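You operate a simulated robot arm through the tools that you are given. There is no shell and no other tool.

Carry out the task below with a simulated robot arm. There is one attempt and no reset: what you move stays moved.

TASK
Set the back rest as the trolley card says, then lock the table side rail up.

Only the result counts: the job must be done as asked and must still hold three seconds after the hand-in. Knocking over, shifting, dropping, spilling or breaking anything else fails it.

THE ROBOT
A 7-joint arm with a two-finger parallel gripper, fixed in place. Base frame: the origin is on the floor under the middle of its stand, x ahead of it, y to its left, z up. Units: m, degrees, N and s.
It reaches about 1.372 m from its shoulder. Its first joint turns from -149.0 to 149.0 degrees. Payload 3.43 kg.
Tool frame: the origin (TCP) lies between the finger pads and is the grasp point; the fingertips stand 0.03 m ahead of it; z points along the fingers, y is the line along which they close. The gripper opens to 0.094 m. The fingers are 0.028 m wide and 0.01 m thick; the gripper's body (0.05 by 0.096 m) begins 0.055 m behind the TCP.
Orientation is told as [roll, pitch, yaw] about the base's x, y, z axes, in that order, counted from this pose: with the fingers straight down and closing along the base's y, the tool's x points along the base's -x, its y along +y and its z along -z.

THE INTERFACE
- The arm moves only by the tool servo_tool. Its argument "commands" is one flat list of numbers, 7 for each row, row after row: the shift along the tool's x, y, z in units of 20 mm (1.0 is 20 mm), then the turn, a rotation vector about the tool's x, y, z in units of 8 degrees (1.0 is 8 degrees), then the gripper command, from -1 (shut) to 1 (fully open), values between in proportion. In form: [x, y, z, rx, ry, rz, hand, x, y, z, rx, ry, rz, hand, ...]. A call has 1 to 20 rows; each row shifts and turns the commanded pose from where the row before left it, along the tool's axes as they then stand. A call with a number of a shift or a turn outside -1 to 1 is refused whole. Each row takes 0.2 s and may step no farther than 0.05 m and 8.6 degrees from the row before; otherwise, or with a gripper value out of range, the whole call is refused. Where a pose cannot be reached the arm comes as near as it can. A force on the tool above 60 N (or 10 N above the force at the start of the call, whichever is more), or a blocked arm, ends the call early, and 0.2 s more pass. The fingers move at their own pace (about 0.045 m/s each) and stop on an object; they squeeze with about 26 N. The grip force told is the motor's: it shows also when the fingers shut on nothing. Time passes only in rows, and 0.2 s behind the last, so rows that do not move let the fingers close. It gives the time, the measured TCP pose, the force on the tool (base axes), the opening and the grip force at its end, in the units of the frame above (readings bear some noise), with the torque about the TCP (base axes, N m) and any sound that the robot's microphone picked up.
- Cameras (640 x 400 px; columns grow to the right, rows downward): "scene" is fixed at [0.4062, -0.5054, 1.2765]; the picture's right is [0.95, -0.30, 0.00], its down [-0.12, -0.38, -0.92] and it looks along [0.27, 0.88, -0.39] (base axes); focal length 338 px, centre (320, 200). "wrist" rides on the gripper at [0.076, 0.014, -0.102] in the tool frame; the picture's right is [-0.18, 0.98, 0.00], its down [-0.75, -0.14, -0.64] and it looks along [-0.63, -0.12, 0.77] (tool axes); focal length 243 px, centre (320, 200). There is no depth. A picture from a camera that has moved, and an enlarged one, comes with that camera's place and axes in the base frame and with its lens. The place of the scene camera against the robot may be out by one fixed shift of up to 0.025 m in any direction.
- snapshot(camera): a new picture of that camera. It takes no simulated time.
- zoom(camera, box): a new picture of the part [left, top, right, bottom] of that camera's present view, enlarged. It takes no simulated time.
- hand_in(): hands the job in; it is judged then, once.

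Nothing tells you positions but the pictures and the camera data. Unless the task says otherwise, let go and move clear before handing in.

The tools are called after ">>>" by a JSON object that holds its "name" and its "arguments". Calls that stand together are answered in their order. servo_tool: Moves the arm, as the interface text tells. Its arguments: {"type":"object","properties":{"commands":{"type":"array","items":{"type":"number"}}},"required":["commands"]} The other tools are called the same way: snapshot (camera) takes a picture; zoom (camera, box) takes an enlarged picture of a part of a camera's view; hand_in () hands the job in.

At the start:

```text
t: 0.0
tool_pos: [0.7003, 0.3815, 1.0807]
orientation: [0.1, 0.0, 0.1]
wrist_force: [0.3, -0.1, -0.6]
wrist_torque: [-0.05, -0.02, -0.01]
grip_width: 0.0941
grasp_force: 0.1
```

scene: 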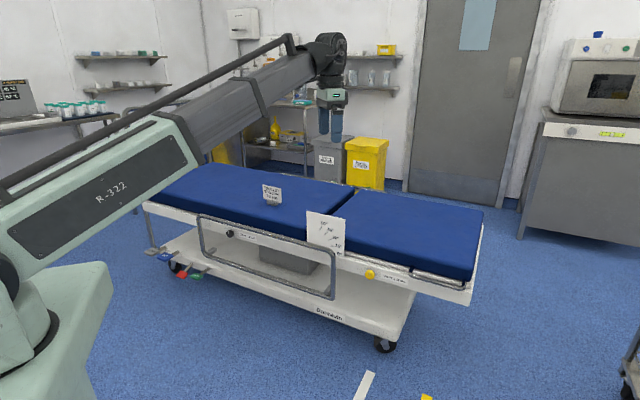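
wrist: 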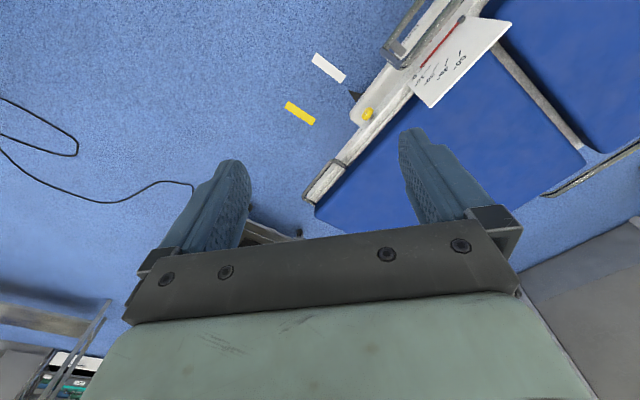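

I see a blue trolley/table with a side rail (folded down), a yellow knob, a card on the mattress and an angle plate. I'll zoom in on the details first.

>>> {"name": "zoom", "arguments": {"camera": "scene", "box": [180, 170, 360, 310]}}

>>> {"name": "zoom", "arguments": {"camera": "scene", "box": [300, 190, 500, 315]}}

>>> {"name": "zoom", "arguments": {"camera": "scene", "box": [255, 175, 295, 215]}}

>>> {"name": "zoom", "arguments": {"camera": "scene", "box": [300, 205, 350, 260]}}

>>> {"name": "zoom", "arguments": {"camera": "wrist", "box": [280, 0, 560, 220]}}

>>> {"name": "zoom", "arguments": {"camera": "scene", "box": [130, 195, 250, 290]}}

```text
2.86 times, centred on (270, 240) of scene
camera zoom: at [0.4062, -0.5054, 1.2765], right [0.95, -0.3, 0.0], down [-0.12, -0.38, -0.92], along [0.27, 0.88, -0.39], focal length 967 px, centre (463, 86)
```

zoom: 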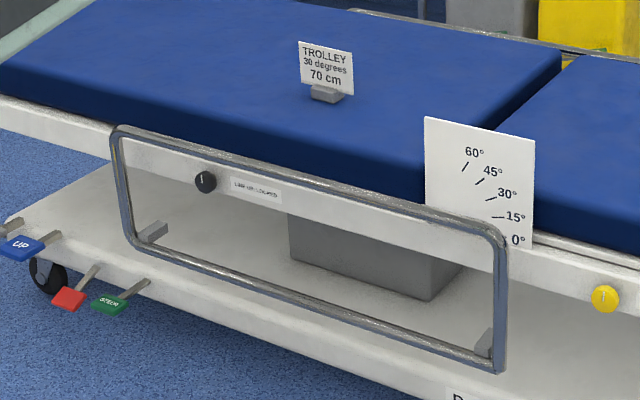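

```text
3.20 times, centred on (400, 252) of scene
camera zoom: at [0.4062, -0.5054, 1.2765], right [0.95, -0.3, 0.0], down [-0.12, -0.38, -0.92], along [0.27, 0.88, -0.39], focal length 1083 px, centre (64, 32)
```

zoom: 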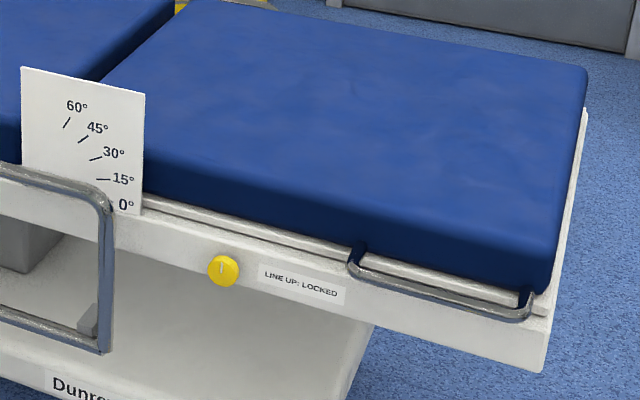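

```text
10.00 times, centred on (275, 195) of scene
camera zoom: at [0.4062, -0.5054, 1.2765], right [0.95, -0.3, 0.0], down [-0.12, -0.38, -0.92], along [0.27, 0.88, -0.39], focal length 3383 px, centre (770, 250)
```

zoom: 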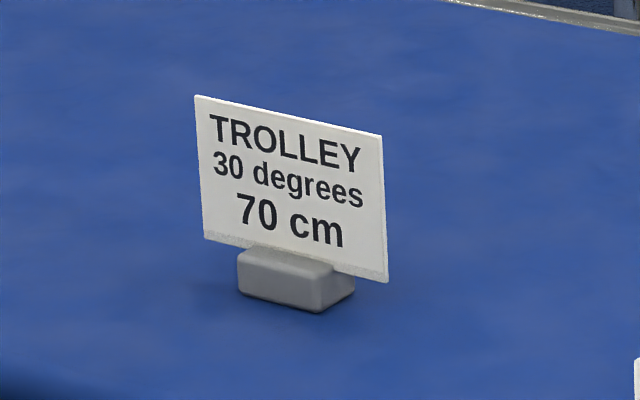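

```text
7.27 times, centred on (325, 232) of scene
camera zoom: at [0.4062, -0.5054, 1.2765], right [0.95, -0.3, 0.0], down [-0.12, -0.38, -0.92], along [0.27, 0.88, -0.39], focal length 2461 px, centre (284, -36)
```

zoom: 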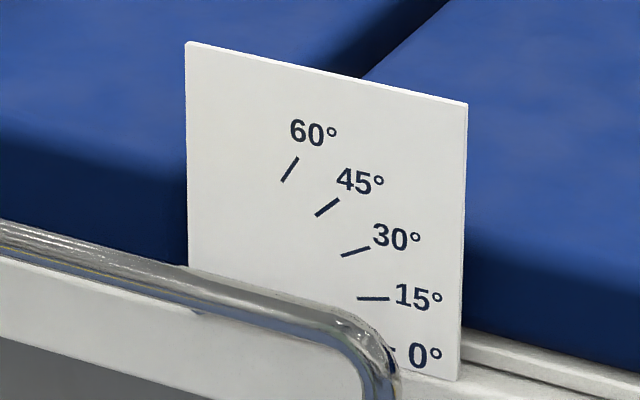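

```text
1.82 times, centred on (420, 110) of wrist
camera zoom: at [0.6269, 0.3951, 1.1837], right [0.18, 0.98, 0.0], down [0.75, -0.14, 0.64], along [0.63, -0.12, -0.77], focal length 441 px, centre (138, 364)
```

zoom: 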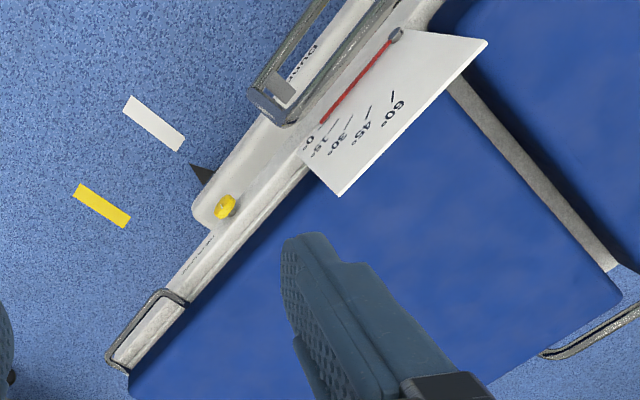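

```text
4.21 times, centred on (190, 242) of scene
camera zoom: at [0.4062, -0.5054, 1.2765], right [0.95, -0.3, 0.0], down [-0.12, -0.38, -0.92], along [0.27, 0.88, -0.39], focal length 1424 px, centre (867, 21)
```

zoom: 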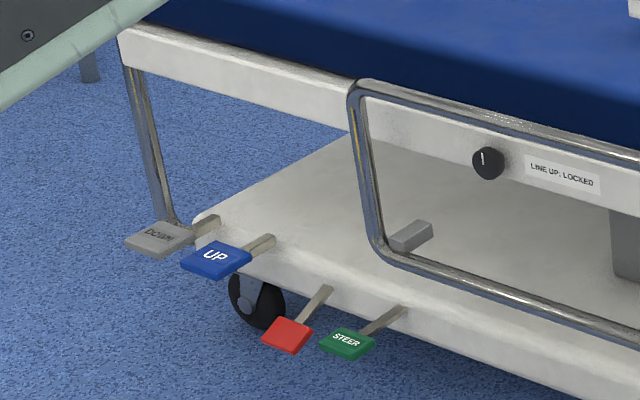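

The card reads "TROLLEY 30 degrees 70 cm"; a red pointer sits at 0° on the dial and two knobs (black, yellow) carry "LINE UP: LOCKED" labels. I'll look at the knobs, the rail and the rest of the room closer.

>>> {"name": "zoom", "arguments": {"camera": "scene", "box": [350, 255, 430, 305]}}

>>> {"name": "zoom", "arguments": {"camera": "scene", "box": [215, 215, 275, 253]}}

>>> {"name": "zoom", "arguments": {"camera": "scene", "box": [190, 205, 345, 305]}}

>>> {"name": "zoom", "arguments": {"camera": "scene", "box": [0, 60, 130, 140]}}

>>> {"name": "zoom", "arguments": {"camera": "scene", "box": [220, 0, 420, 125]}}

>>> {"name": "zoom", "arguments": {"camera": "scene", "box": [200, 100, 400, 225]}}

>>> {"name": "zoom", "arguments": {"camera": "scene", "box": [480, 0, 640, 400]}}

```text
8.00 times, centred on (390, 280) of scene
camera zoom: at [0.4062, -0.5054, 1.2765], right [0.95, -0.3, 0.0], down [-0.12, -0.38, -0.92], along [0.27, 0.88, -0.39], focal length 2707 px, centre (-240, -440)
```

zoom: 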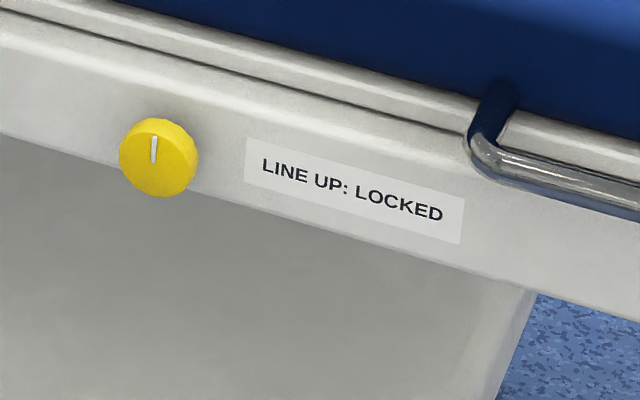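

```text
10.53 times, centred on (245, 234) of scene
camera zoom: at [0.4062, -0.5054, 1.2765], right [0.95, -0.3, 0.0], down [-0.12, -0.38, -0.92], along [0.27, 0.88, -0.39], focal length 3561 px, centre (1110, -158)
```

zoom: 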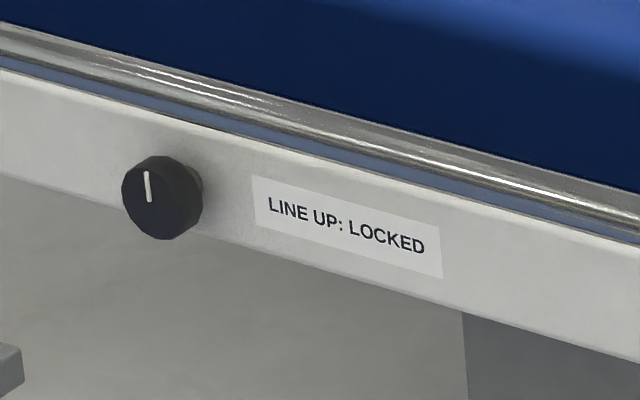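

```text
4.00 times, centred on (268, 255) of scene
camera zoom: at [0.4062, -0.5054, 1.2765], right [0.95, -0.3, 0.0], down [-0.12, -0.38, -0.92], along [0.27, 0.88, -0.39], focal length 1353 px, centre (530, -20)
```

zoom: 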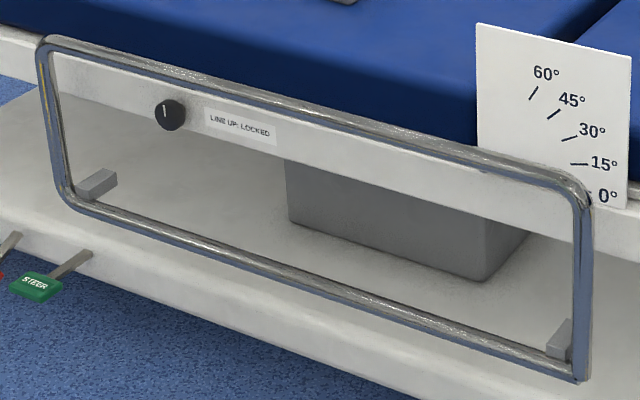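

```text
4.92 times, centred on (65, 100) of scene
camera zoom: at [0.4062, -0.5054, 1.2765], right [0.95, -0.3, 0.0], down [-0.12, -0.38, -0.92], along [0.27, 0.88, -0.39], focal length 1666 px, centre (1575, 692)
```

zoom: 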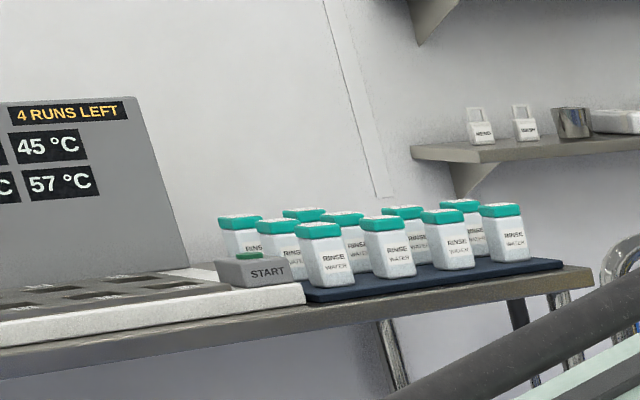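

```text
3.20 times, centred on (320, 62) of scene
camera zoom: at [0.4062, -0.5054, 1.2765], right [0.95, -0.3, 0.0], down [-0.12, -0.38, -0.92], along [0.27, 0.88, -0.39], focal length 1083 px, centre (320, 640)
```

zoom: 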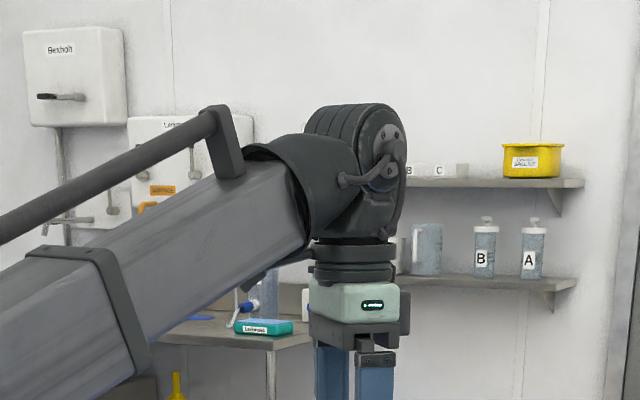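

```text
3.20 times, centred on (300, 162) of scene
camera zoom: at [0.4062, -0.5054, 1.2765], right [0.95, -0.3, 0.0], down [-0.12, -0.38, -0.92], along [0.27, 0.88, -0.39], focal length 1083 px, centre (384, 320)
```

zoom: 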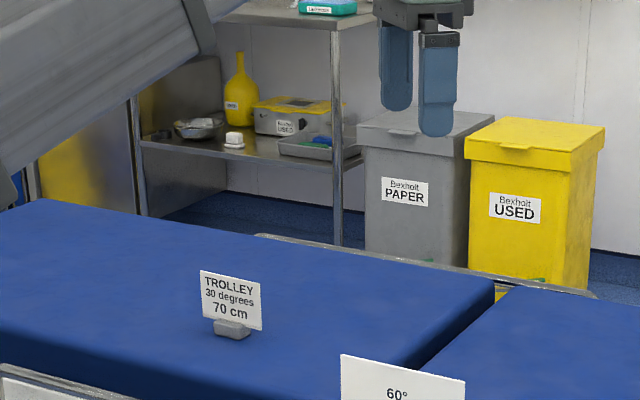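

```text
1.00 times, centred on (560, 200) of scene (not enlarged: the box is as wide or as high as the picture)
camera zoom: at [0.4062, -0.5054, 1.2765], right [0.95, -0.3, 0.0], down [-0.12, -0.38, -0.92], along [0.27, 0.88, -0.39], focal length 338 px, centre (80, 200)
```

zoom: 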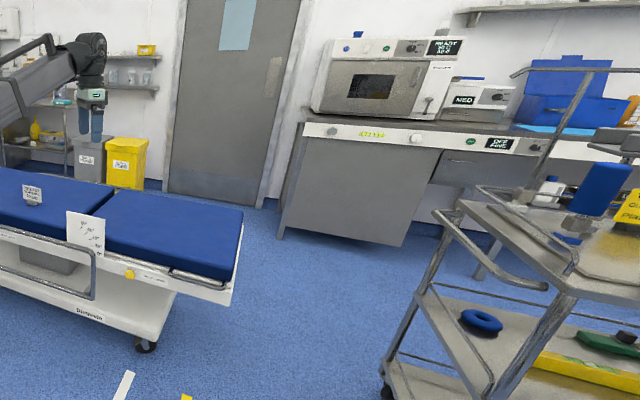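

The trolley's long side runs roughly diagonal (−45°) about 0.97 m in front of the robot; yellow knob near (0.90, 0.48, 0.50), black knob near (0.41, 0.97, 0.50). I'll inspect the rail's corners and handle to see how they hinge.

>>> {"name": "zoom", "arguments": {"camera": "scene", "box": [310, 235, 350, 305]}}

>>> {"name": "zoom", "arguments": {"camera": "scene", "box": [185, 205, 235, 265]}}

>>> {"name": "zoom", "arguments": {"camera": "scene", "box": [400, 255, 490, 310]}}

>>> {"name": "zoom", "arguments": {"camera": "wrist", "box": [350, 0, 530, 110]}}

>>> {"name": "zoom", "arguments": {"camera": "wrist", "box": [290, 100, 400, 220]}}

```text
5.71 times, centred on (330, 270) of scene
camera zoom: at [0.4062, -0.5054, 1.2765], right [0.95, -0.3, 0.0], down [-0.12, -0.38, -0.92], along [0.27, 0.88, -0.39], focal length 1933 px, centre (263, -200)
```

zoom: 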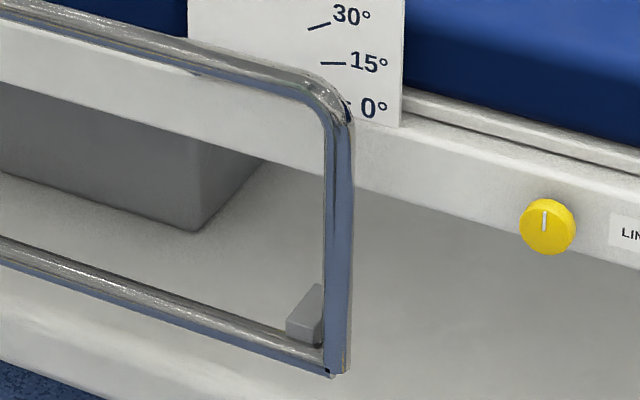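

```text
6.67 times, centred on (210, 235) of scene
camera zoom: at [0.4062, -0.5054, 1.2765], right [0.95, -0.3, 0.0], down [-0.12, -0.38, -0.92], along [0.27, 0.88, -0.39], focal length 2256 px, centre (1053, -33)
```

zoom: 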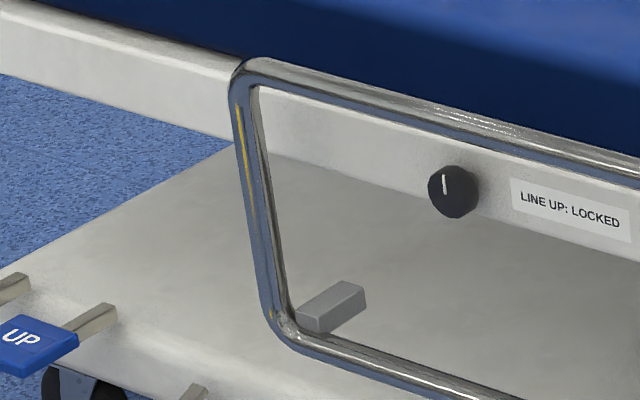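

```text
7.11 times, centred on (445, 282) of scene
camera zoom: at [0.4062, -0.5054, 1.2765], right [0.95, -0.3, 0.0], down [-0.12, -0.38, -0.92], along [0.27, 0.88, -0.39], focal length 2406 px, centre (-569, -387)
```

zoom: 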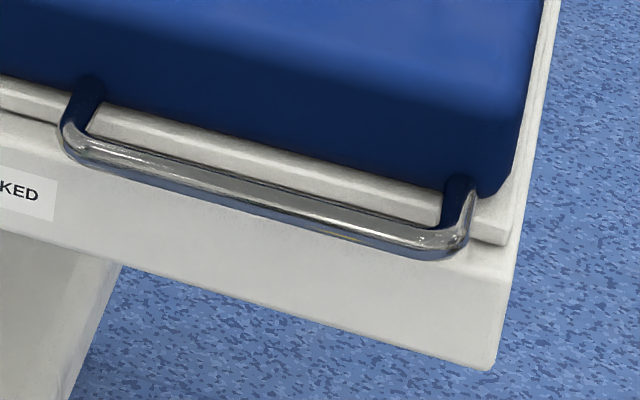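

```text
3.56 times, centred on (440, 55) of wrist
camera zoom: at [0.6269, 0.3951, 1.1837], right [0.18, 0.98, 0.0], down [0.75, -0.14, 0.64], along [0.63, -0.12, -0.77], focal length 863 px, centre (-107, 716)
```

zoom: 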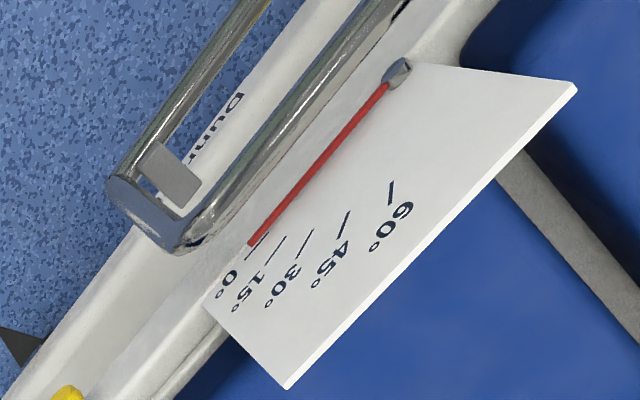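

```text
3.33 times, centred on (345, 160) of wrist
camera zoom: at [0.6269, 0.3951, 1.1837], right [0.18, 0.98, 0.0], down [0.75, -0.14, 0.64], along [0.63, -0.12, -0.77], focal length 809 px, centre (237, 333)
```

zoom: 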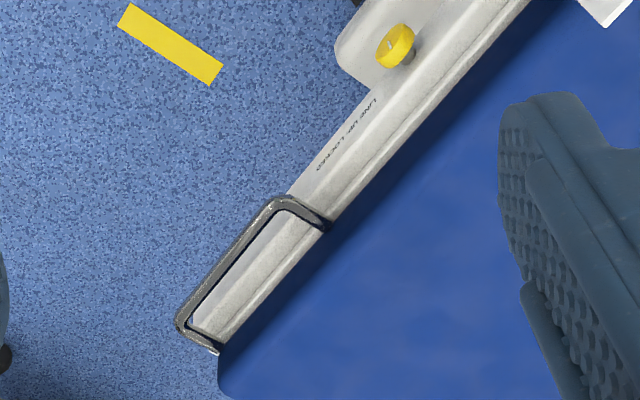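

The rail is a chrome frame hanging in front of the trolley side; the back-rest's handle is the U-bar at the far right end. I'll pull the arm back and yaw it to square up with the trolley for a closer look with the wrist camera.

>>> {"name": "servo_tool", "arguments": {"commands": [0.97, 0.25, 0.4, 0, 0, 0, 1, 0.97, 0.25, 0.4, 0, 0, 0, 1, 0.97, 0.25, 0.4, 0, 0, 0, 1, 0.97, 0.25, 0.4, 0, 0, 0, 1, 0.97, 0.25, 0.4, 0, 0, 0, 1, 0.97, 0.25, 0.4, 0, 0, 0, 1, 0.97, 0.25, 0.4, 0, 0, 0, 1, 0.97, 0.25, 0.4, 0, 0, 0, 1, 0.97, 0.25, 0.4, 0, 0, 0, 1, 0.97, 0.25, 0.4, 0, 0, 0, 1, 0.97, 0.25, 0.4, 0, 0, 0, 1, 0.97, 0.25, 0.4, 0, 0, 0, 1, 0.97, 0.25, 0.4, 0, 0, 0, 1, 0.97, 0.25, 0.4, 0, 0, 0, 1, 0.97, 0.25, 0.4, 0, 0, 0, 1, 0.97, 0.25, 0.4, 0, 0, 0, 1]}}

>>> {"name": "servo_tool", "arguments": {"commands": [0, 0, 0, 0, 0, -0.9375, 1, 0, 0, 0, 0, 0, -0.9375, 1, 0, 0, 0, 0, 0, -0.9375, 1, 0, 0, 0, 0, 0, -0.9375, 1, 0, 0, 0, 0, 0, -0.9375, 1, 0, 0, 0, 0, 0, -0.9375, 1]}}

>>> {"name": "snapshot", "arguments": {"camera": "wrist"}}

>>> {"name": "snapshot", "arguments": {"camera": "scene"}}

```text
t: 3.4
tool_pos: [0.3894, 0.4609, 0.9565]
orientation: [-0.1, 0.1, 0.1]
wrist_force: [-0.3, 0.1, 0.3]
wrist_torque: [0.0, -0.03, 0.0]
grip_width: 0.0938
grasp_force: 0.0
```

```text
t: 4.8
tool_pos: [0.3918, 0.4607, 0.9532]
orientation: [0.0, 0.0, 45.2]
wrist_force: [-0.4, 0.3, 0.0]
wrist_torque: [-0.02, -0.03, 0.03]
grip_width: 0.0937
grasp_force: 0.0
```

```text
taken
camera wrist: at [0.3284, 0.4164, 1.0558], right [-0.57, 0.82, 0.0], down [0.63, 0.43, 0.64], along [0.53, 0.36, -0.77], focal length 243 px, centre (320, 200)
```

wrist: 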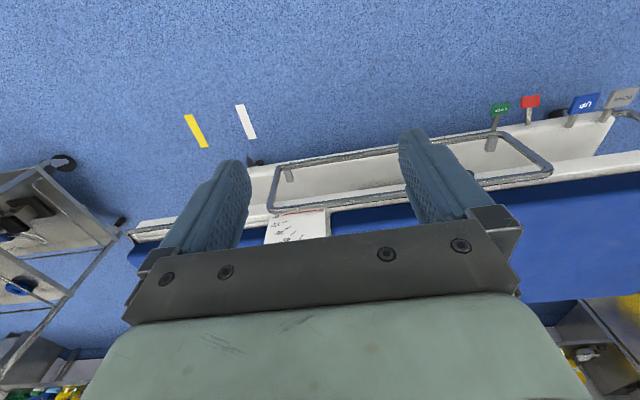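

```text
taken
```

scene: 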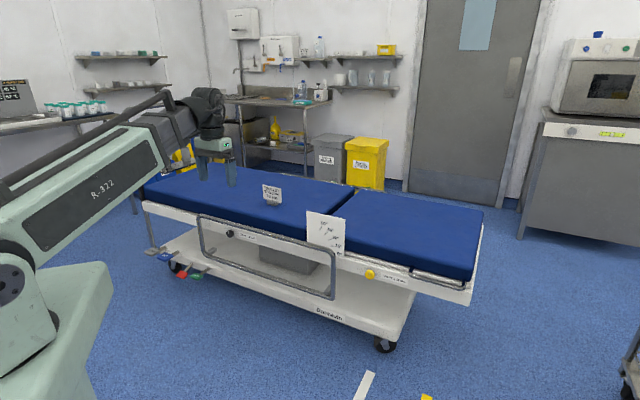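

The wrist view shows the rail frame and its inner brackets from above. Zooming in on it.

>>> {"name": "zoom", "arguments": {"camera": "wrist", "box": [240, 120, 400, 220]}}

>>> {"name": "zoom", "arguments": {"camera": "wrist", "box": [440, 90, 600, 200]}}

>>> {"name": "zoom", "arguments": {"camera": "wrist", "box": [110, 180, 260, 280]}}

```text
4.00 times, centred on (320, 170) of wrist
camera zoom: at [0.3284, 0.4164, 1.0558], right [-0.57, 0.82, 0.0], down [0.63, 0.43, 0.64], along [0.53, 0.36, -0.77], focal length 970 px, centre (320, 320)
```

zoom: 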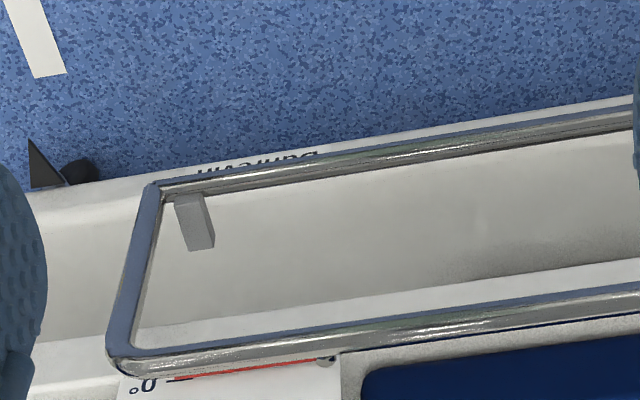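

```text
3.64 times, centred on (520, 145) of wrist
camera zoom: at [0.3284, 0.4164, 1.0558], right [-0.57, 0.82, 0.0], down [0.63, 0.43, 0.64], along [0.53, 0.36, -0.77], focal length 882 px, centre (-407, 400)
```

zoom: 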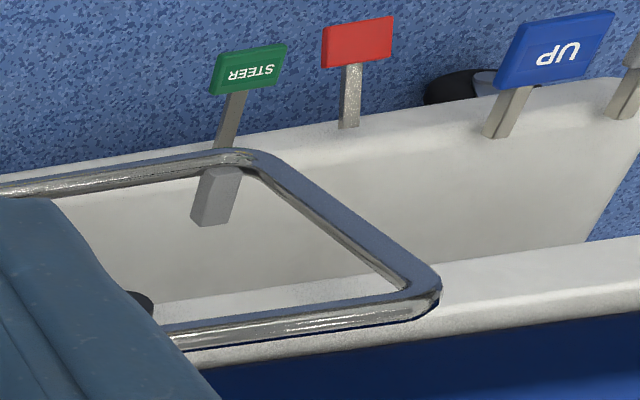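

```text
4.00 times, centred on (185, 230) of wrist
camera zoom: at [0.3284, 0.4164, 1.0558], right [-0.57, 0.82, 0.0], down [0.63, 0.43, 0.64], along [0.53, 0.36, -0.77], focal length 970 px, centre (860, 80)
```

zoom: 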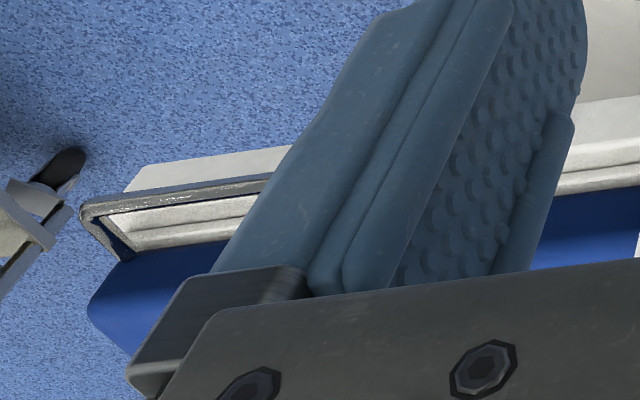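

The rail hangs in a vertical plane about 4–5 cm in front of the trolley side, with brackets pointing inward at its lower corners. Next I move towards the yellow knob and tilt the tool to point horizontally at the trolley side.

>>> {"name": "servo_tool", "arguments": {"commands": [-0.49, -0.958, 0.425, 0, 0, 0, 1, -0.49, -0.958, 0.425, 0, 0, 0, 1, -0.49, -0.958, 0.425, 0, 0, 0, 1, -0.49, -0.958, 0.425, 0, 0, 0, 1, -0.49, -0.958, 0.425, 0, 0, 0, 1, -0.49, -0.958, 0.425, 0, 0, 0, 1, -0.49, -0.958, 0.425, 0, 0, 0, 1, -0.49, -0.958, 0.425, 0, 0, 0, 1, -0.49, -0.958, 0.425, 0, 0, 0, 1, -0.49, -0.958, 0.425, 0, 0, 0, 1, -0.49, -0.958, 0.425, 0, 0, 0, 1, -0.49, -0.958, 0.425, 0, 0, 0, 1, -0.49, -0.958, 0.425, 0, 0, 0, 1, -0.49, -0.958, 0.425, 0, 0, 0, 1, -0.49, -0.958, 0.425, 0, 0, 0, 1, -0.49, -0.958, 0.425, 0, 0, 0, 1, -0.49, -0.958, 0.425, 0, 0, 0, 1, -0.49, -0.958, 0.425, 0, 0, 0, 1]}}

>>> {"name": "servo_tool", "arguments": {"commands": [0, 0, 0, 0, -0.9375, 0, 1, 0, 0, 0, 0, -0.9375, 0, 1, 0, 0, 0, 0, -0.9375, 0, 1, 0, 0, 0, 0, -0.9375, 0, 1, 0, 0, 0, 0, -0.9375, 0, 1, 0, 0, 0, 0, -0.9375, 0, 1, 0, 0, 0, 0, -0.9375, 0, 1, 0, 0, 0, 0, -0.9375, 0, 1, 0, 0, 0, 0, -0.9375, 0, 1, 0, 0, 0, 0, -0.9375, 0, 1, 0, 0, 0, 0, -0.9375, 0, 1, 0, 0, 0, 0, -0.9375, 0, 1]}}

>>> {"name": "snapshot", "arguments": {"camera": "wrist"}}

>>> {"name": "snapshot", "arguments": {"camera": "scene"}}

```text
t: 8.6
tool_pos: [0.7615, 0.3412, 0.7999]
orientation: [0.0, 0.0, 45.0]
wrist_force: [-0.2, -0.3, 0.4]
wrist_torque: [0.01, 0.03, -0.01]
grip_width: 0.0938
grasp_force: 0.0
```

```text
t: 11.2
tool_pos: [0.7605, 0.3409, 0.8011]
orientation: [169.3, -89.9, -124.3]
wrist_force: [0.1, 0.6, -0.8]
wrist_torque: [0.01, 0.01, 0.01]
grip_width: 0.0937
grasp_force: 0.0
```

```text
taken
camera wrist: at [0.6792, 0.2784, 0.7244], right [-0.69, 0.7, 0.18], down [-0.35, -0.55, 0.75], along [0.63, 0.46, 0.63], focal length 243 px, centre (320, 200)
```

wrist: 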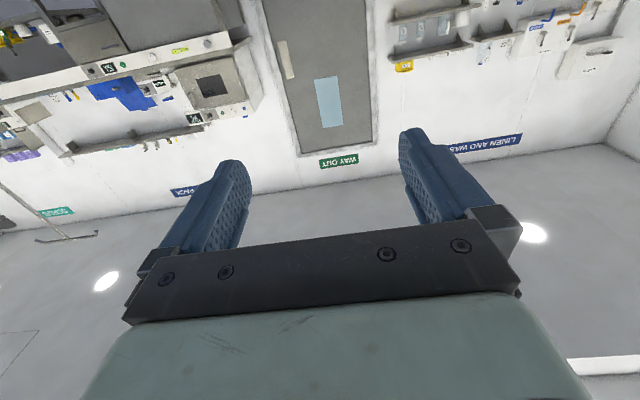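

```text
taken
```

scene: 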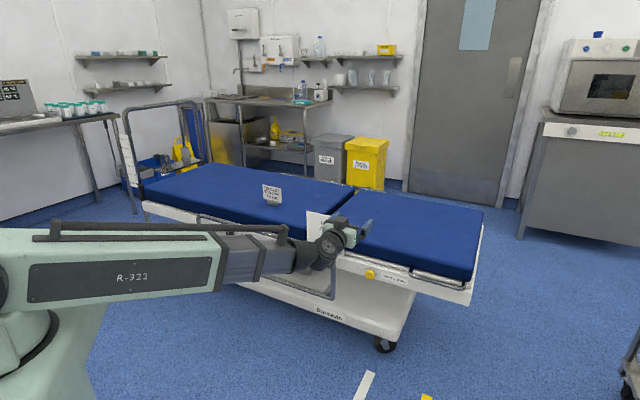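

Pointing horizontally works, but the wrist camera is underneath. I'll roll the tool 180° so the camera is above and looks down at the knob.

>>> {"name": "servo_tool", "arguments": {"commands": [0, 0, 0, 0, 0, 1, 1, 0, 0, 0, 0, 0, 1, 1, 0, 0, 0, 0, 0, 1, 1, 0, 0, 0, 0, 0, 1, 1, 0, 0, 0, 0, 0, 1, 1, 0, 0, 0, 0, 0, 1, 1, 0, 0, 0, 0, 0, 1, 1, 0, 0, 0, 0, 0, 1, 1, 0, 0, 0, 0, 0, 1, 1, 0, 0, 0, 0, 0, 1, 1, 0, 0, 0, 0, 0, 1, 1, 0, 0, 0, 0, 0, 0.25, 1]}}

>>> {"name": "snapshot", "arguments": {"camera": "wrist"}}

```text
t: 13.8
tool_pos: [0.76, 0.3414, 0.8005]
orientation: [90.0, 0.2, -44.9]
wrist_force: [0.4, 0.6, -0.3]
wrist_torque: [0.0, -0.02, 0.0]
grip_width: 0.0939
grasp_force: 0.0
```

```text
taken
camera wrist: at [0.6356, 0.3227, 0.8143], right [0.13, -0.13, 0.98], down [0.08, -0.99, -0.14], along [0.99, 0.1, -0.12], focal length 243 px, centre (320, 200)
```

wrist: 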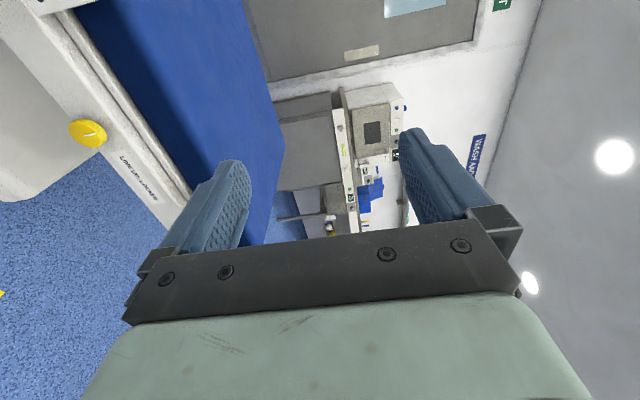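

The roll works freely; continuing another 90° so the camera is on top.

>>> {"name": "servo_tool", "arguments": {"commands": [0, 0, 0, 0, 0, 1, 1, 0, 0, 0, 0, 0, 1, 1, 0, 0, 0, 0, 0, 1, 1, 0, 0, 0, 0, 0, 1, 1, 0, 0, 0, 0, 0, 1, 1, 0, 0, 0, 0, 0, 1, 1, 0, 0, 0, 0, 0, 1, 1, 0, 0, 0, 0, 0, 1, 1, 0, 0, 0, 0, 0, 1, 1, 0, 0, 0, 0, 0, 1, 1, 0, 0, 0, 0, 0, 1, 1, 0, 0, 0, 0, 0, 0.25, 1]}}

>>> {"name": "snapshot", "arguments": {"camera": "wrist"}}

```text
t: 16.4
tool_pos: [0.7613, 0.3414, 0.8]
orientation: [-95.1, 89.9, 129.9]
wrist_force: [0.1, 0.7, -0.7]
wrist_torque: [0.01, 0.03, -0.02]
grip_width: 0.0939
grasp_force: 0.1
```

```text
taken
camera wrist: at [0.6996, 0.259, 0.8764], right [0.69, -0.69, -0.19], down [-0.55, -0.35, -0.75], along [0.46, 0.63, -0.63], focal length 243 px, centre (320, 200)
```

wrist: 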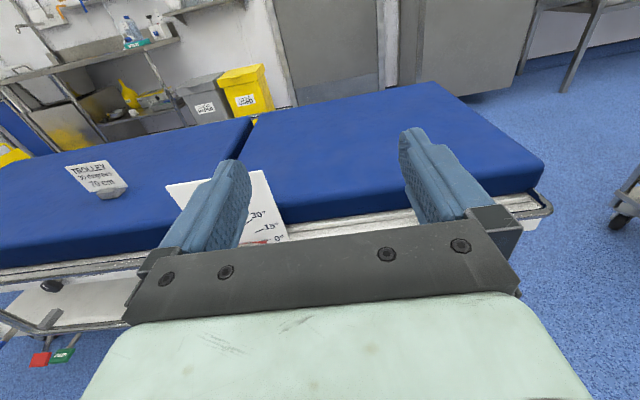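

Now x points up, y to the right along the trolley, z into it. I'll lower the tool toward the yellow knob's height and look again.

>>> {"name": "servo_tool", "arguments": {"commands": [-1, 0, 0, 0, 0, 0, 1, -1, 0, 0, 0, 0, 0, 1, -1, 0, 0, 0, 0, 0, 1, -1, 0, 0, 0, 0, 0, 1, -1, 0, 0, 0, 0, 0, 1, -1, 0, 0, 0, 0, 0, 1, -1, 0, 0, 0, 0, 0, 1, -1, 0, 0, 0, 0, 0, 1, -1, 0, 0, 0, 0, 0, 1, -1, 0, 0, 0, 0, 0, 1, -1, 0, 0, 0, 0, 0, 1, -1, 0, 0, 0, 0, 0, 1, -1, 0, 0, 0, 0, 0, 1]}}

>>> {"name": "snapshot", "arguments": {"camera": "wrist"}}

>>> {"name": "snapshot", "arguments": {"camera": "scene"}}

```text
t: 19.2
tool_pos: [0.7607, 0.3396, 0.5405]
orientation: [138.0, 90.0, 3.1]
wrist_force: [0.3, 0.1, 0.0]
wrist_torque: [-0.03, 0.02, 0.03]
grip_width: 0.0939
grasp_force: 0.1
```

```text
taken
camera wrist: at [0.6994, 0.2574, 0.6159], right [0.69, -0.7, -0.18], down [-0.55, -0.35, -0.75], along [0.46, 0.63, -0.63], focal length 243 px, centre (320, 200)
```

wrist: 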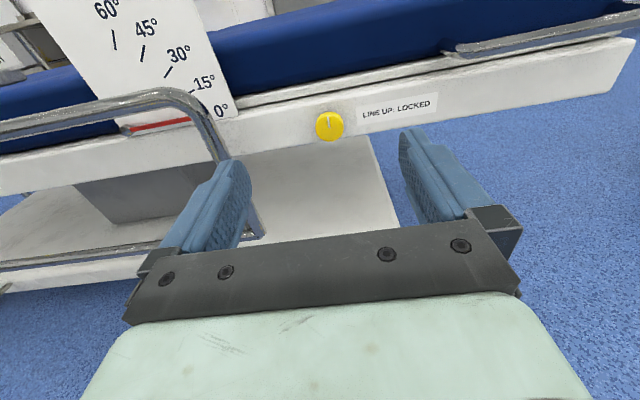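

```text
taken
```

scene: 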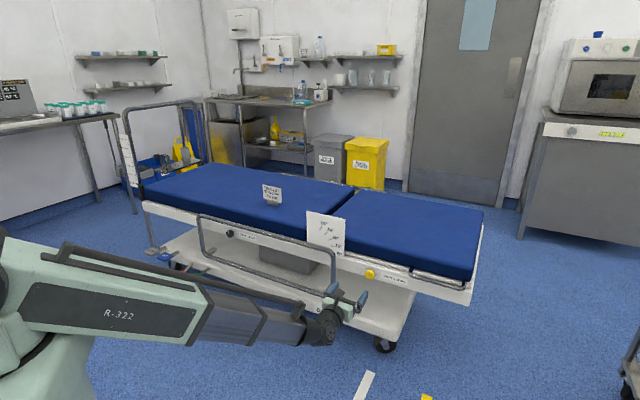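

The yellow knob triangulates to about a=0.300 along the trolley, n≈0.975 (front face), z≈0.489, with the frame face at n≈1.00. I'll line up and approach it to ~3 cm short, then check.

>>> {"name": "servo_tool", "arguments": {"commands": [-0.64, 0.03, 0, 0, 0, 0, 1, -0.64, 0.03, 0, 0, 0, 0, 1, -0.64, 0.03, 0, 0, 0, 0, 1, -0.64, 0.03, 0.5, 0, 0, 0, 1, 0, 0, 0.9, 0, 0, 0, 1, 0, 0, 0.9, 0, 0, 0, 1, 0, 0, 0.9, 0, 0, 0, 1, 0, 0, 0.9, 0, 0, 0, 1, 0, 0, 0.9, 0, 0, 0, 1, 0, 0, 0.9, 0, 0, 0, 1]}}

>>> {"name": "snapshot", "arguments": {"camera": "wrist"}}

>>> {"name": "zoom", "arguments": {"camera": "scene", "box": [320, 245, 420, 310]}}

```text
t: 21.4
tool_pos: [0.8466, 0.4219, 0.4879]
orientation: [48.2, 90.0, -86.9]
wrist_force: [0.5, -0.8, 0.7]
wrist_torque: [0.01, -0.01, 0.04]
grip_width: 0.0941
grasp_force: 0.0
```

```text
taken
camera wrist: at [0.7847, 0.3398, 0.5646], right [0.69, -0.7, -0.18], down [-0.55, -0.35, -0.75], along [0.46, 0.63, -0.63], focal length 243 px, centre (320, 200)
```

wrist: 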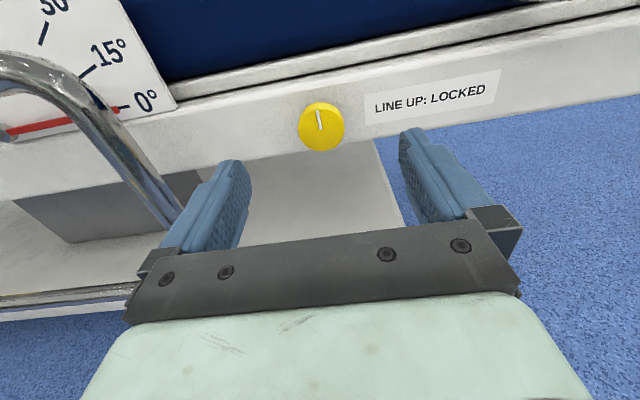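

```text
6.15 times, centred on (370, 278) of scene
camera zoom: at [0.4062, -0.5054, 1.2765], right [0.95, -0.3, 0.0], down [-0.12, -0.38, -0.92], along [0.27, 0.88, -0.39], focal length 2082 px, centre (12, -277)
```

zoom: 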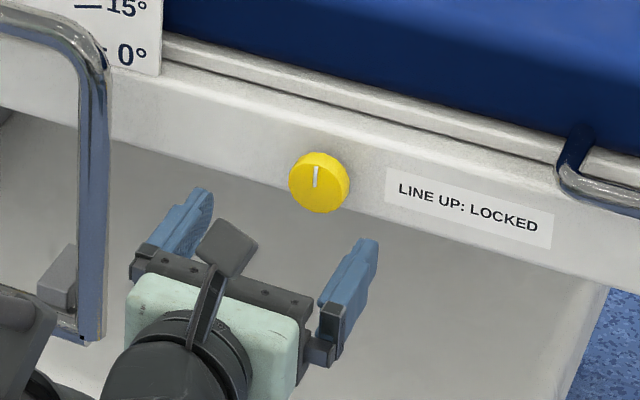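

The knob is well centred. Advancing 6 cm so the fingers straddle it.

>>> {"name": "servo_tool", "arguments": {"commands": [0, 0, 0.75, 0, 0, 0, 1, 0, 0, 0.75, 0, 0, 0, 1, 0, 0, 0.75, 0, 0, 0, 1, 0, 0, 0.75, 0, 0, 0, 1]}}

>>> {"name": "snapshot", "arguments": {"camera": "wrist"}}

>>> {"name": "zoom", "arguments": {"camera": "scene", "box": [340, 255, 400, 295]}}

```text
t: 22.4
tool_pos: [0.8863, 0.4645, 0.4874]
orientation: [-94.3, 90.1, 130.7]
wrist_force: [-0.5, 0.3, 0.5]
wrist_torque: [-0.02, 0.01, -0.02]
grip_width: 0.0941
grasp_force: 0.2
```

```text
taken
camera wrist: at [0.8262, 0.382, 0.5637], right [0.69, -0.7, -0.18], down [-0.55, -0.35, -0.75], along [0.46, 0.63, -0.63], focal length 243 px, centre (320, 200)
```

wrist: 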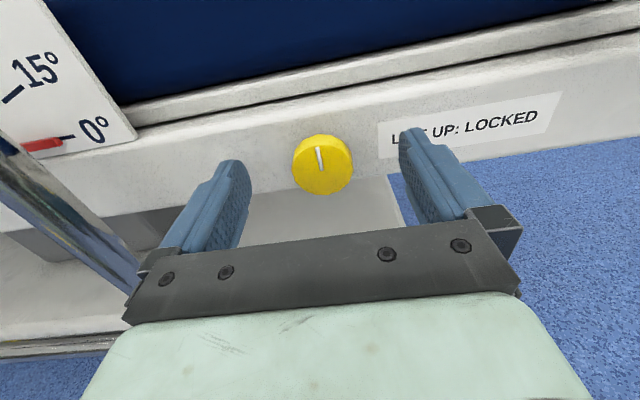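

```text
10.00 times, centred on (370, 275) of scene
camera zoom: at [0.4062, -0.5054, 1.2765], right [0.95, -0.3, 0.0], down [-0.12, -0.38, -0.92], along [0.27, 0.88, -0.39], focal length 3383 px, centre (-180, -550)
```

zoom: 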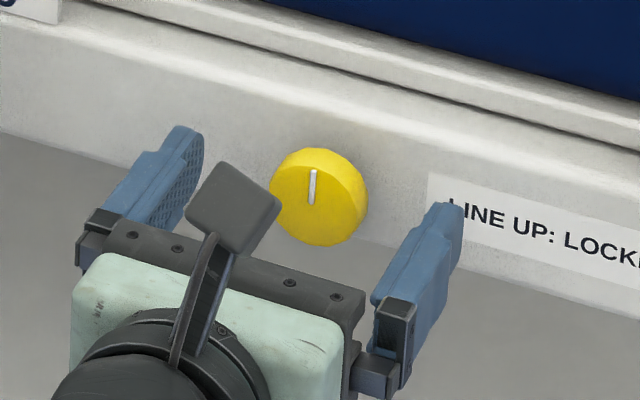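

Fingers straddle the knob but tips only overlap about 12 mm. I'll go in another 6 mm, then close.

>>> {"name": "servo_tool", "arguments": {"commands": [0, 0.1, 0.3, 0, 0, 0, 1, 0, 0, 0, 0, 0, 0, 0.2, 0, 0, 0, 0, 0, 0, -0.2, 0, 0, 0, 0, 0, 0, -0.6, 0, 0, 0, 0, 0, 0, -1, 0, 0, 0, 0, 0, 0, -1, 0, 0, 0, 0, 0, 0, -1]}}

>>> {"name": "snapshot", "arguments": {"camera": "wrist"}}

>>> {"name": "zoom", "arguments": {"camera": "scene", "box": [340, 255, 400, 295]}}

```text
t: 24.0
tool_pos: [0.8927, 0.4668, 0.4883]
orientation: [104.0, 89.9, -31.0]
wrist_force: [-7.9, 8.0, -0.5]
wrist_torque: [-0.21, 0.26, 0.76]
grip_width: 0.0377
grasp_force: 44.9
```

```text
taken
camera wrist: at [0.8312, 0.3848, 0.5647], right [0.7, -0.69, -0.18], down [-0.55, -0.36, -0.75], along [0.46, 0.63, -0.63], focal length 243 px, centre (320, 200)
```

wrist: 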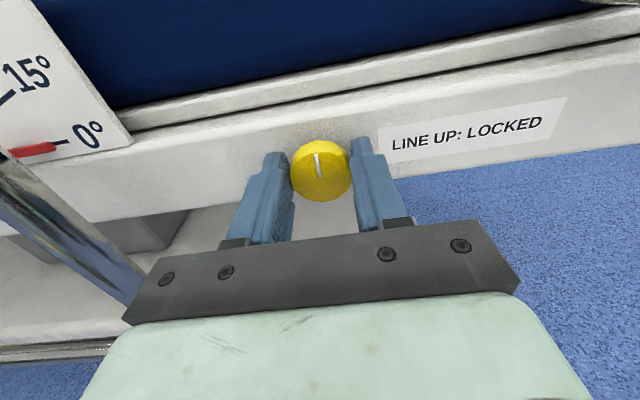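

```text
10.00 times, centred on (370, 275) of scene
camera zoom: at [0.4062, -0.5054, 1.2765], right [0.95, -0.3, 0.0], down [-0.12, -0.38, -0.92], along [0.27, 0.88, -0.39], focal length 3383 px, centre (-180, -550)
```

zoom: 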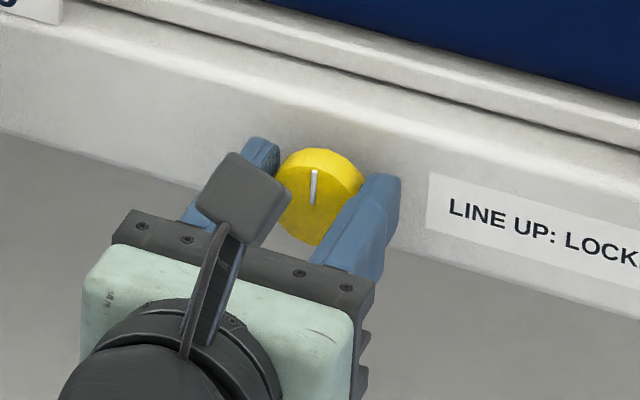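

The knob is gripped (38 mm wide). I'll ease off the side load and test which way it turns, gently.

>>> {"name": "servo_tool", "arguments": {"commands": [0, -0.08, 0, 0, 0, 0, -1, 0, 0, 0, 0, 0, 0, -1]}}

>>> {"name": "servo_tool", "arguments": {"commands": [0, 0, 0, 0, 0, 0.6, -1, 0, 0, 0, 0, 0, 0.6, -1]}}

>>> {"name": "snapshot", "arguments": {"camera": "wrist"}}

```text
t: 24.6
tool_pos: [0.8921, 0.4679, 0.4879]
orientation: [-117.5, 90.0, 107.5]
wrist_force: [-2.6, -2.2, 0.5]
wrist_torque: [0.05, -0.25, 0.18]
grip_width: 0.0376
grasp_force: 44.8
```

```text
t: 25.2
tool_pos: [0.8938, 0.4673, 0.4886]
orientation: [-90.0, 80.3, 135.0]
wrist_force: [-0.7, -13.1, 0.4]
wrist_torque: [-0.17, -0.16, -0.12]
grip_width: 0.0372
grasp_force: 44.8
```

```text
taken
camera wrist: at [0.8407, 0.376, 0.5615], right [0.66, -0.66, -0.35], down [-0.64, -0.26, -0.72], along [0.39, 0.7, -0.6], focal length 243 px, centre (320, 200)
```

wrist: 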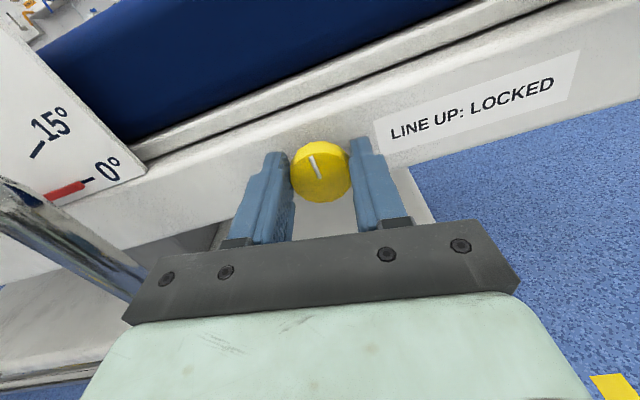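

The knob's line stayed put in the world, so it slipped – it may turn the other way. Rotating back and testing counter‑clockwise.

>>> {"name": "servo_tool", "arguments": {"commands": [0, 0, 0, 0, 0, -0.6, -1, 0, 0, 0, 0, 0, -0.6, -1, 0, 0, 0, 0, 0, -0.6, -1, 0, 0, 0, 0, 0, -0.6, -1]}}

>>> {"name": "snapshot", "arguments": {"camera": "wrist"}}

>>> {"name": "zoom", "arguments": {"camera": "scene", "box": [340, 255, 400, 295]}}

```text
t: 26.2
tool_pos: [0.8914, 0.4675, 0.4888]
orientation: [90.1, 80.4, -44.8]
wrist_force: [0.0, -16.3, -1.3]
wrist_torque: [0.49, -0.55, -0.35]
grip_width: 0.0372
grasp_force: 45.7
```

```text
taken
camera wrist: at [0.8217, 0.3951, 0.5662], right [0.71, -0.71, -0.02], down [-0.46, -0.45, -0.77], along [0.54, 0.55, -0.64], focal length 243 px, centre (320, 200)
```

wrist: 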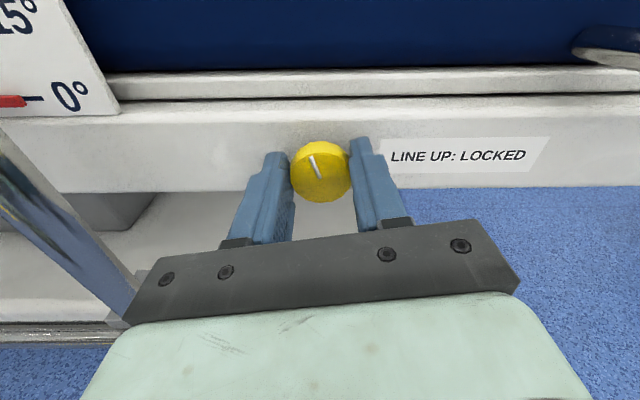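

```text
10.00 times, centred on (370, 275) of scene
camera zoom: at [0.4062, -0.5054, 1.2765], right [0.95, -0.3, 0.0], down [-0.12, -0.38, -0.92], along [0.27, 0.88, -0.39], focal length 3383 px, centre (-180, -550)
```

zoom: 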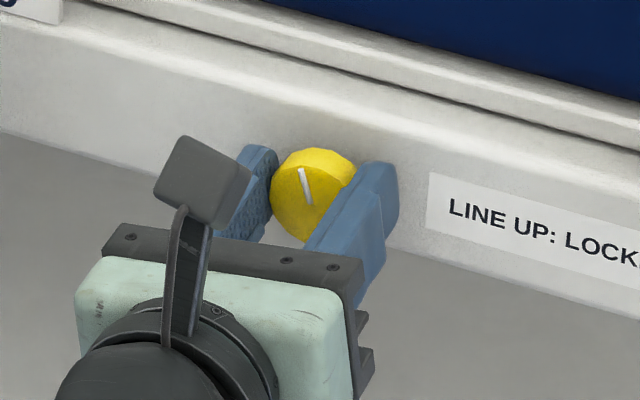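

Counter‑clockwise works (the line follows the gripper). Continuing to turn it.

>>> {"name": "servo_tool", "arguments": {"commands": [0, 0.04, -0.05, 0, 0, -1, -1, 0, 0, 0, 0, 0, -1, -1, 0, 0, 0, 0, 0, -1, -1, 0, 0, 0, 0, 0, -1, -1]}}

>>> {"name": "snapshot", "arguments": {"camera": "wrist"}}

>>> {"name": "zoom", "arguments": {"camera": "scene", "box": [340, 255, 400, 295]}}

```text
t: 27.2
tool_pos: [0.8906, 0.4695, 0.4886]
orientation: [89.9, 48.1, -44.9]
wrist_force: [-17.4, 3.2, -9.6]
wrist_torque: [-0.63, 0.75, -0.26]
grip_width: 0.0374
grasp_force: 45.6
```

```text
taken
camera wrist: at [0.7914, 0.4255, 0.5543], right [0.61, -0.6, 0.52], down [-0.17, -0.74, -0.65], along [0.78, 0.31, -0.55], focal length 243 px, centre (320, 200)
```

wrist: 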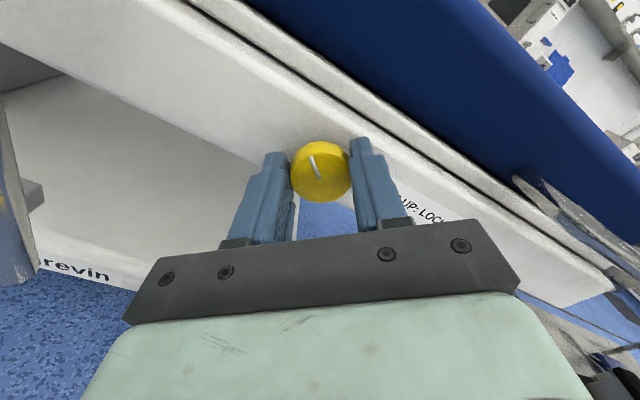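

```text
10.00 times, centred on (370, 275) of scene
camera zoom: at [0.4062, -0.5054, 1.2765], right [0.95, -0.3, 0.0], down [-0.12, -0.38, -0.92], along [0.27, 0.88, -0.39], focal length 3383 px, centre (-180, -550)
```

zoom: 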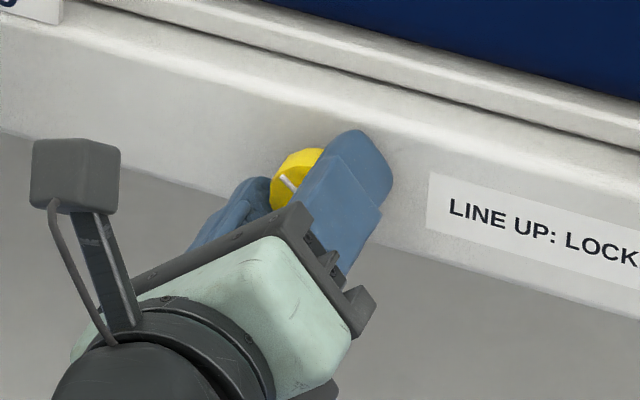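

The knob has turned roughly 55°. Continuing toward 90°.

>>> {"name": "servo_tool", "arguments": {"commands": [0, -0.06, -0.04, 0, 0, -0.9, -1, 0, 0, 0, 0, 0, -0.9, -1, 0, 0, 0, 0, 0, -0.9, -1]}}

>>> {"name": "snapshot", "arguments": {"camera": "wrist"}}

>>> {"name": "zoom", "arguments": {"camera": "scene", "box": [340, 255, 400, 295]}}

```text
t: 28.0
tool_pos: [0.8904, 0.4688, 0.4869]
orientation: [89.9, 26.6, -45.0]
wrist_force: [-17.6, 26.9, -21.3]
wrist_torque: [-0.11, 0.36, -0.12]
grip_width: 0.037
grasp_force: 44.7
```

```text
taken
camera wrist: at [0.776, 0.4408, 0.5333], right [0.43, -0.42, 0.8], down [-0.02, -0.89, -0.46], along [0.9, 0.18, -0.39], focal length 243 px, centre (320, 200)
```

wrist: 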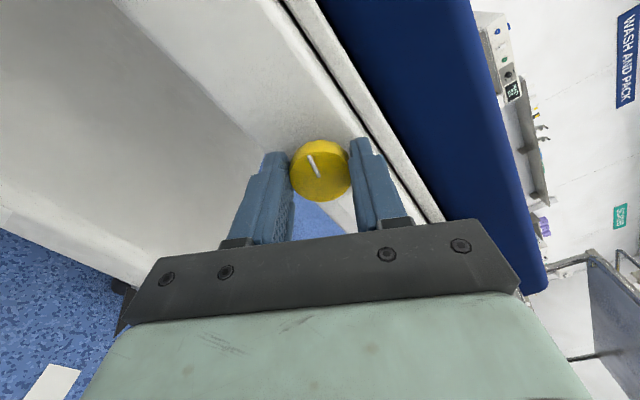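

```text
10.00 times, centred on (370, 275) of scene
camera zoom: at [0.4062, -0.5054, 1.2765], right [0.95, -0.3, 0.0], down [-0.12, -0.38, -0.92], along [0.27, 0.88, -0.39], focal length 3383 px, centre (-180, -550)
```

zoom: 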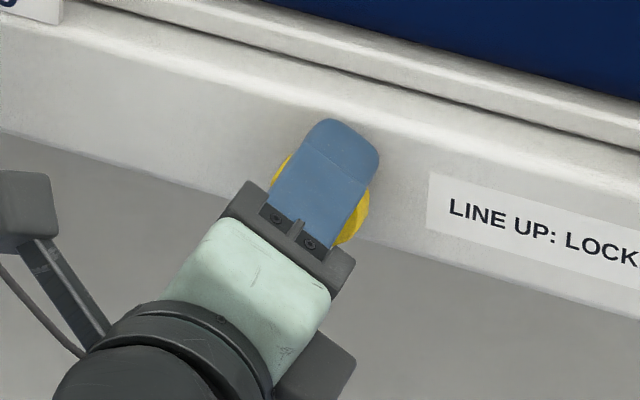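

The knob is at about 75–80°. Lateral load has built up because my centre is slightly off, so I'll relieve it and finish the turn.

>>> {"name": "servo_tool", "arguments": {"commands": [0.05, -0.15, 0, 0, 0, 0, -1, 0, 0, 0, 0, 0, 0, -1]}}

>>> {"name": "servo_tool", "arguments": {"commands": [0, 0, 0, 0, 0, -0.8, -1, 0, 0, 0, 0, 0, -0.8, -1]}}

>>> {"name": "zoom", "arguments": {"camera": "wrist", "box": [240, 110, 400, 230]}}

```text
t: 28.6
tool_pos: [0.8901, 0.4687, 0.4856]
orientation: [90.0, 26.6, -44.9]
wrist_force: [-0.7, 23.3, -10.2]
wrist_torque: [0.23, -0.16, 1.43]
grip_width: 0.0371
grasp_force: 45.3
```

```text
t: 29.2
tool_pos: [0.8908, 0.4687, 0.4859]
orientation: [90.0, 13.9, -45.0]
wrist_force: [6.0, 25.4, -5.7]
wrist_torque: [0.18, -0.13, 1.15]
grip_width: 0.0367
grasp_force: 45.3
```

```text
3.33 times, centred on (320, 170) of wrist
camera zoom: at [0.7693, 0.4474, 0.5175], right [0.29, -0.29, 0.91], down [0.04, -0.95, -0.32], along [0.96, 0.13, -0.27], focal length 809 px, centre (320, 300)
```

zoom: 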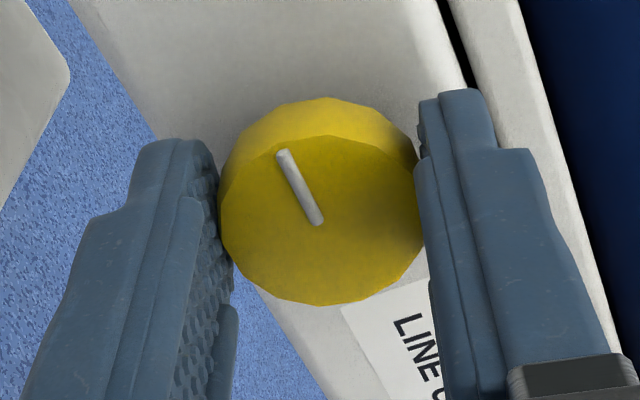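

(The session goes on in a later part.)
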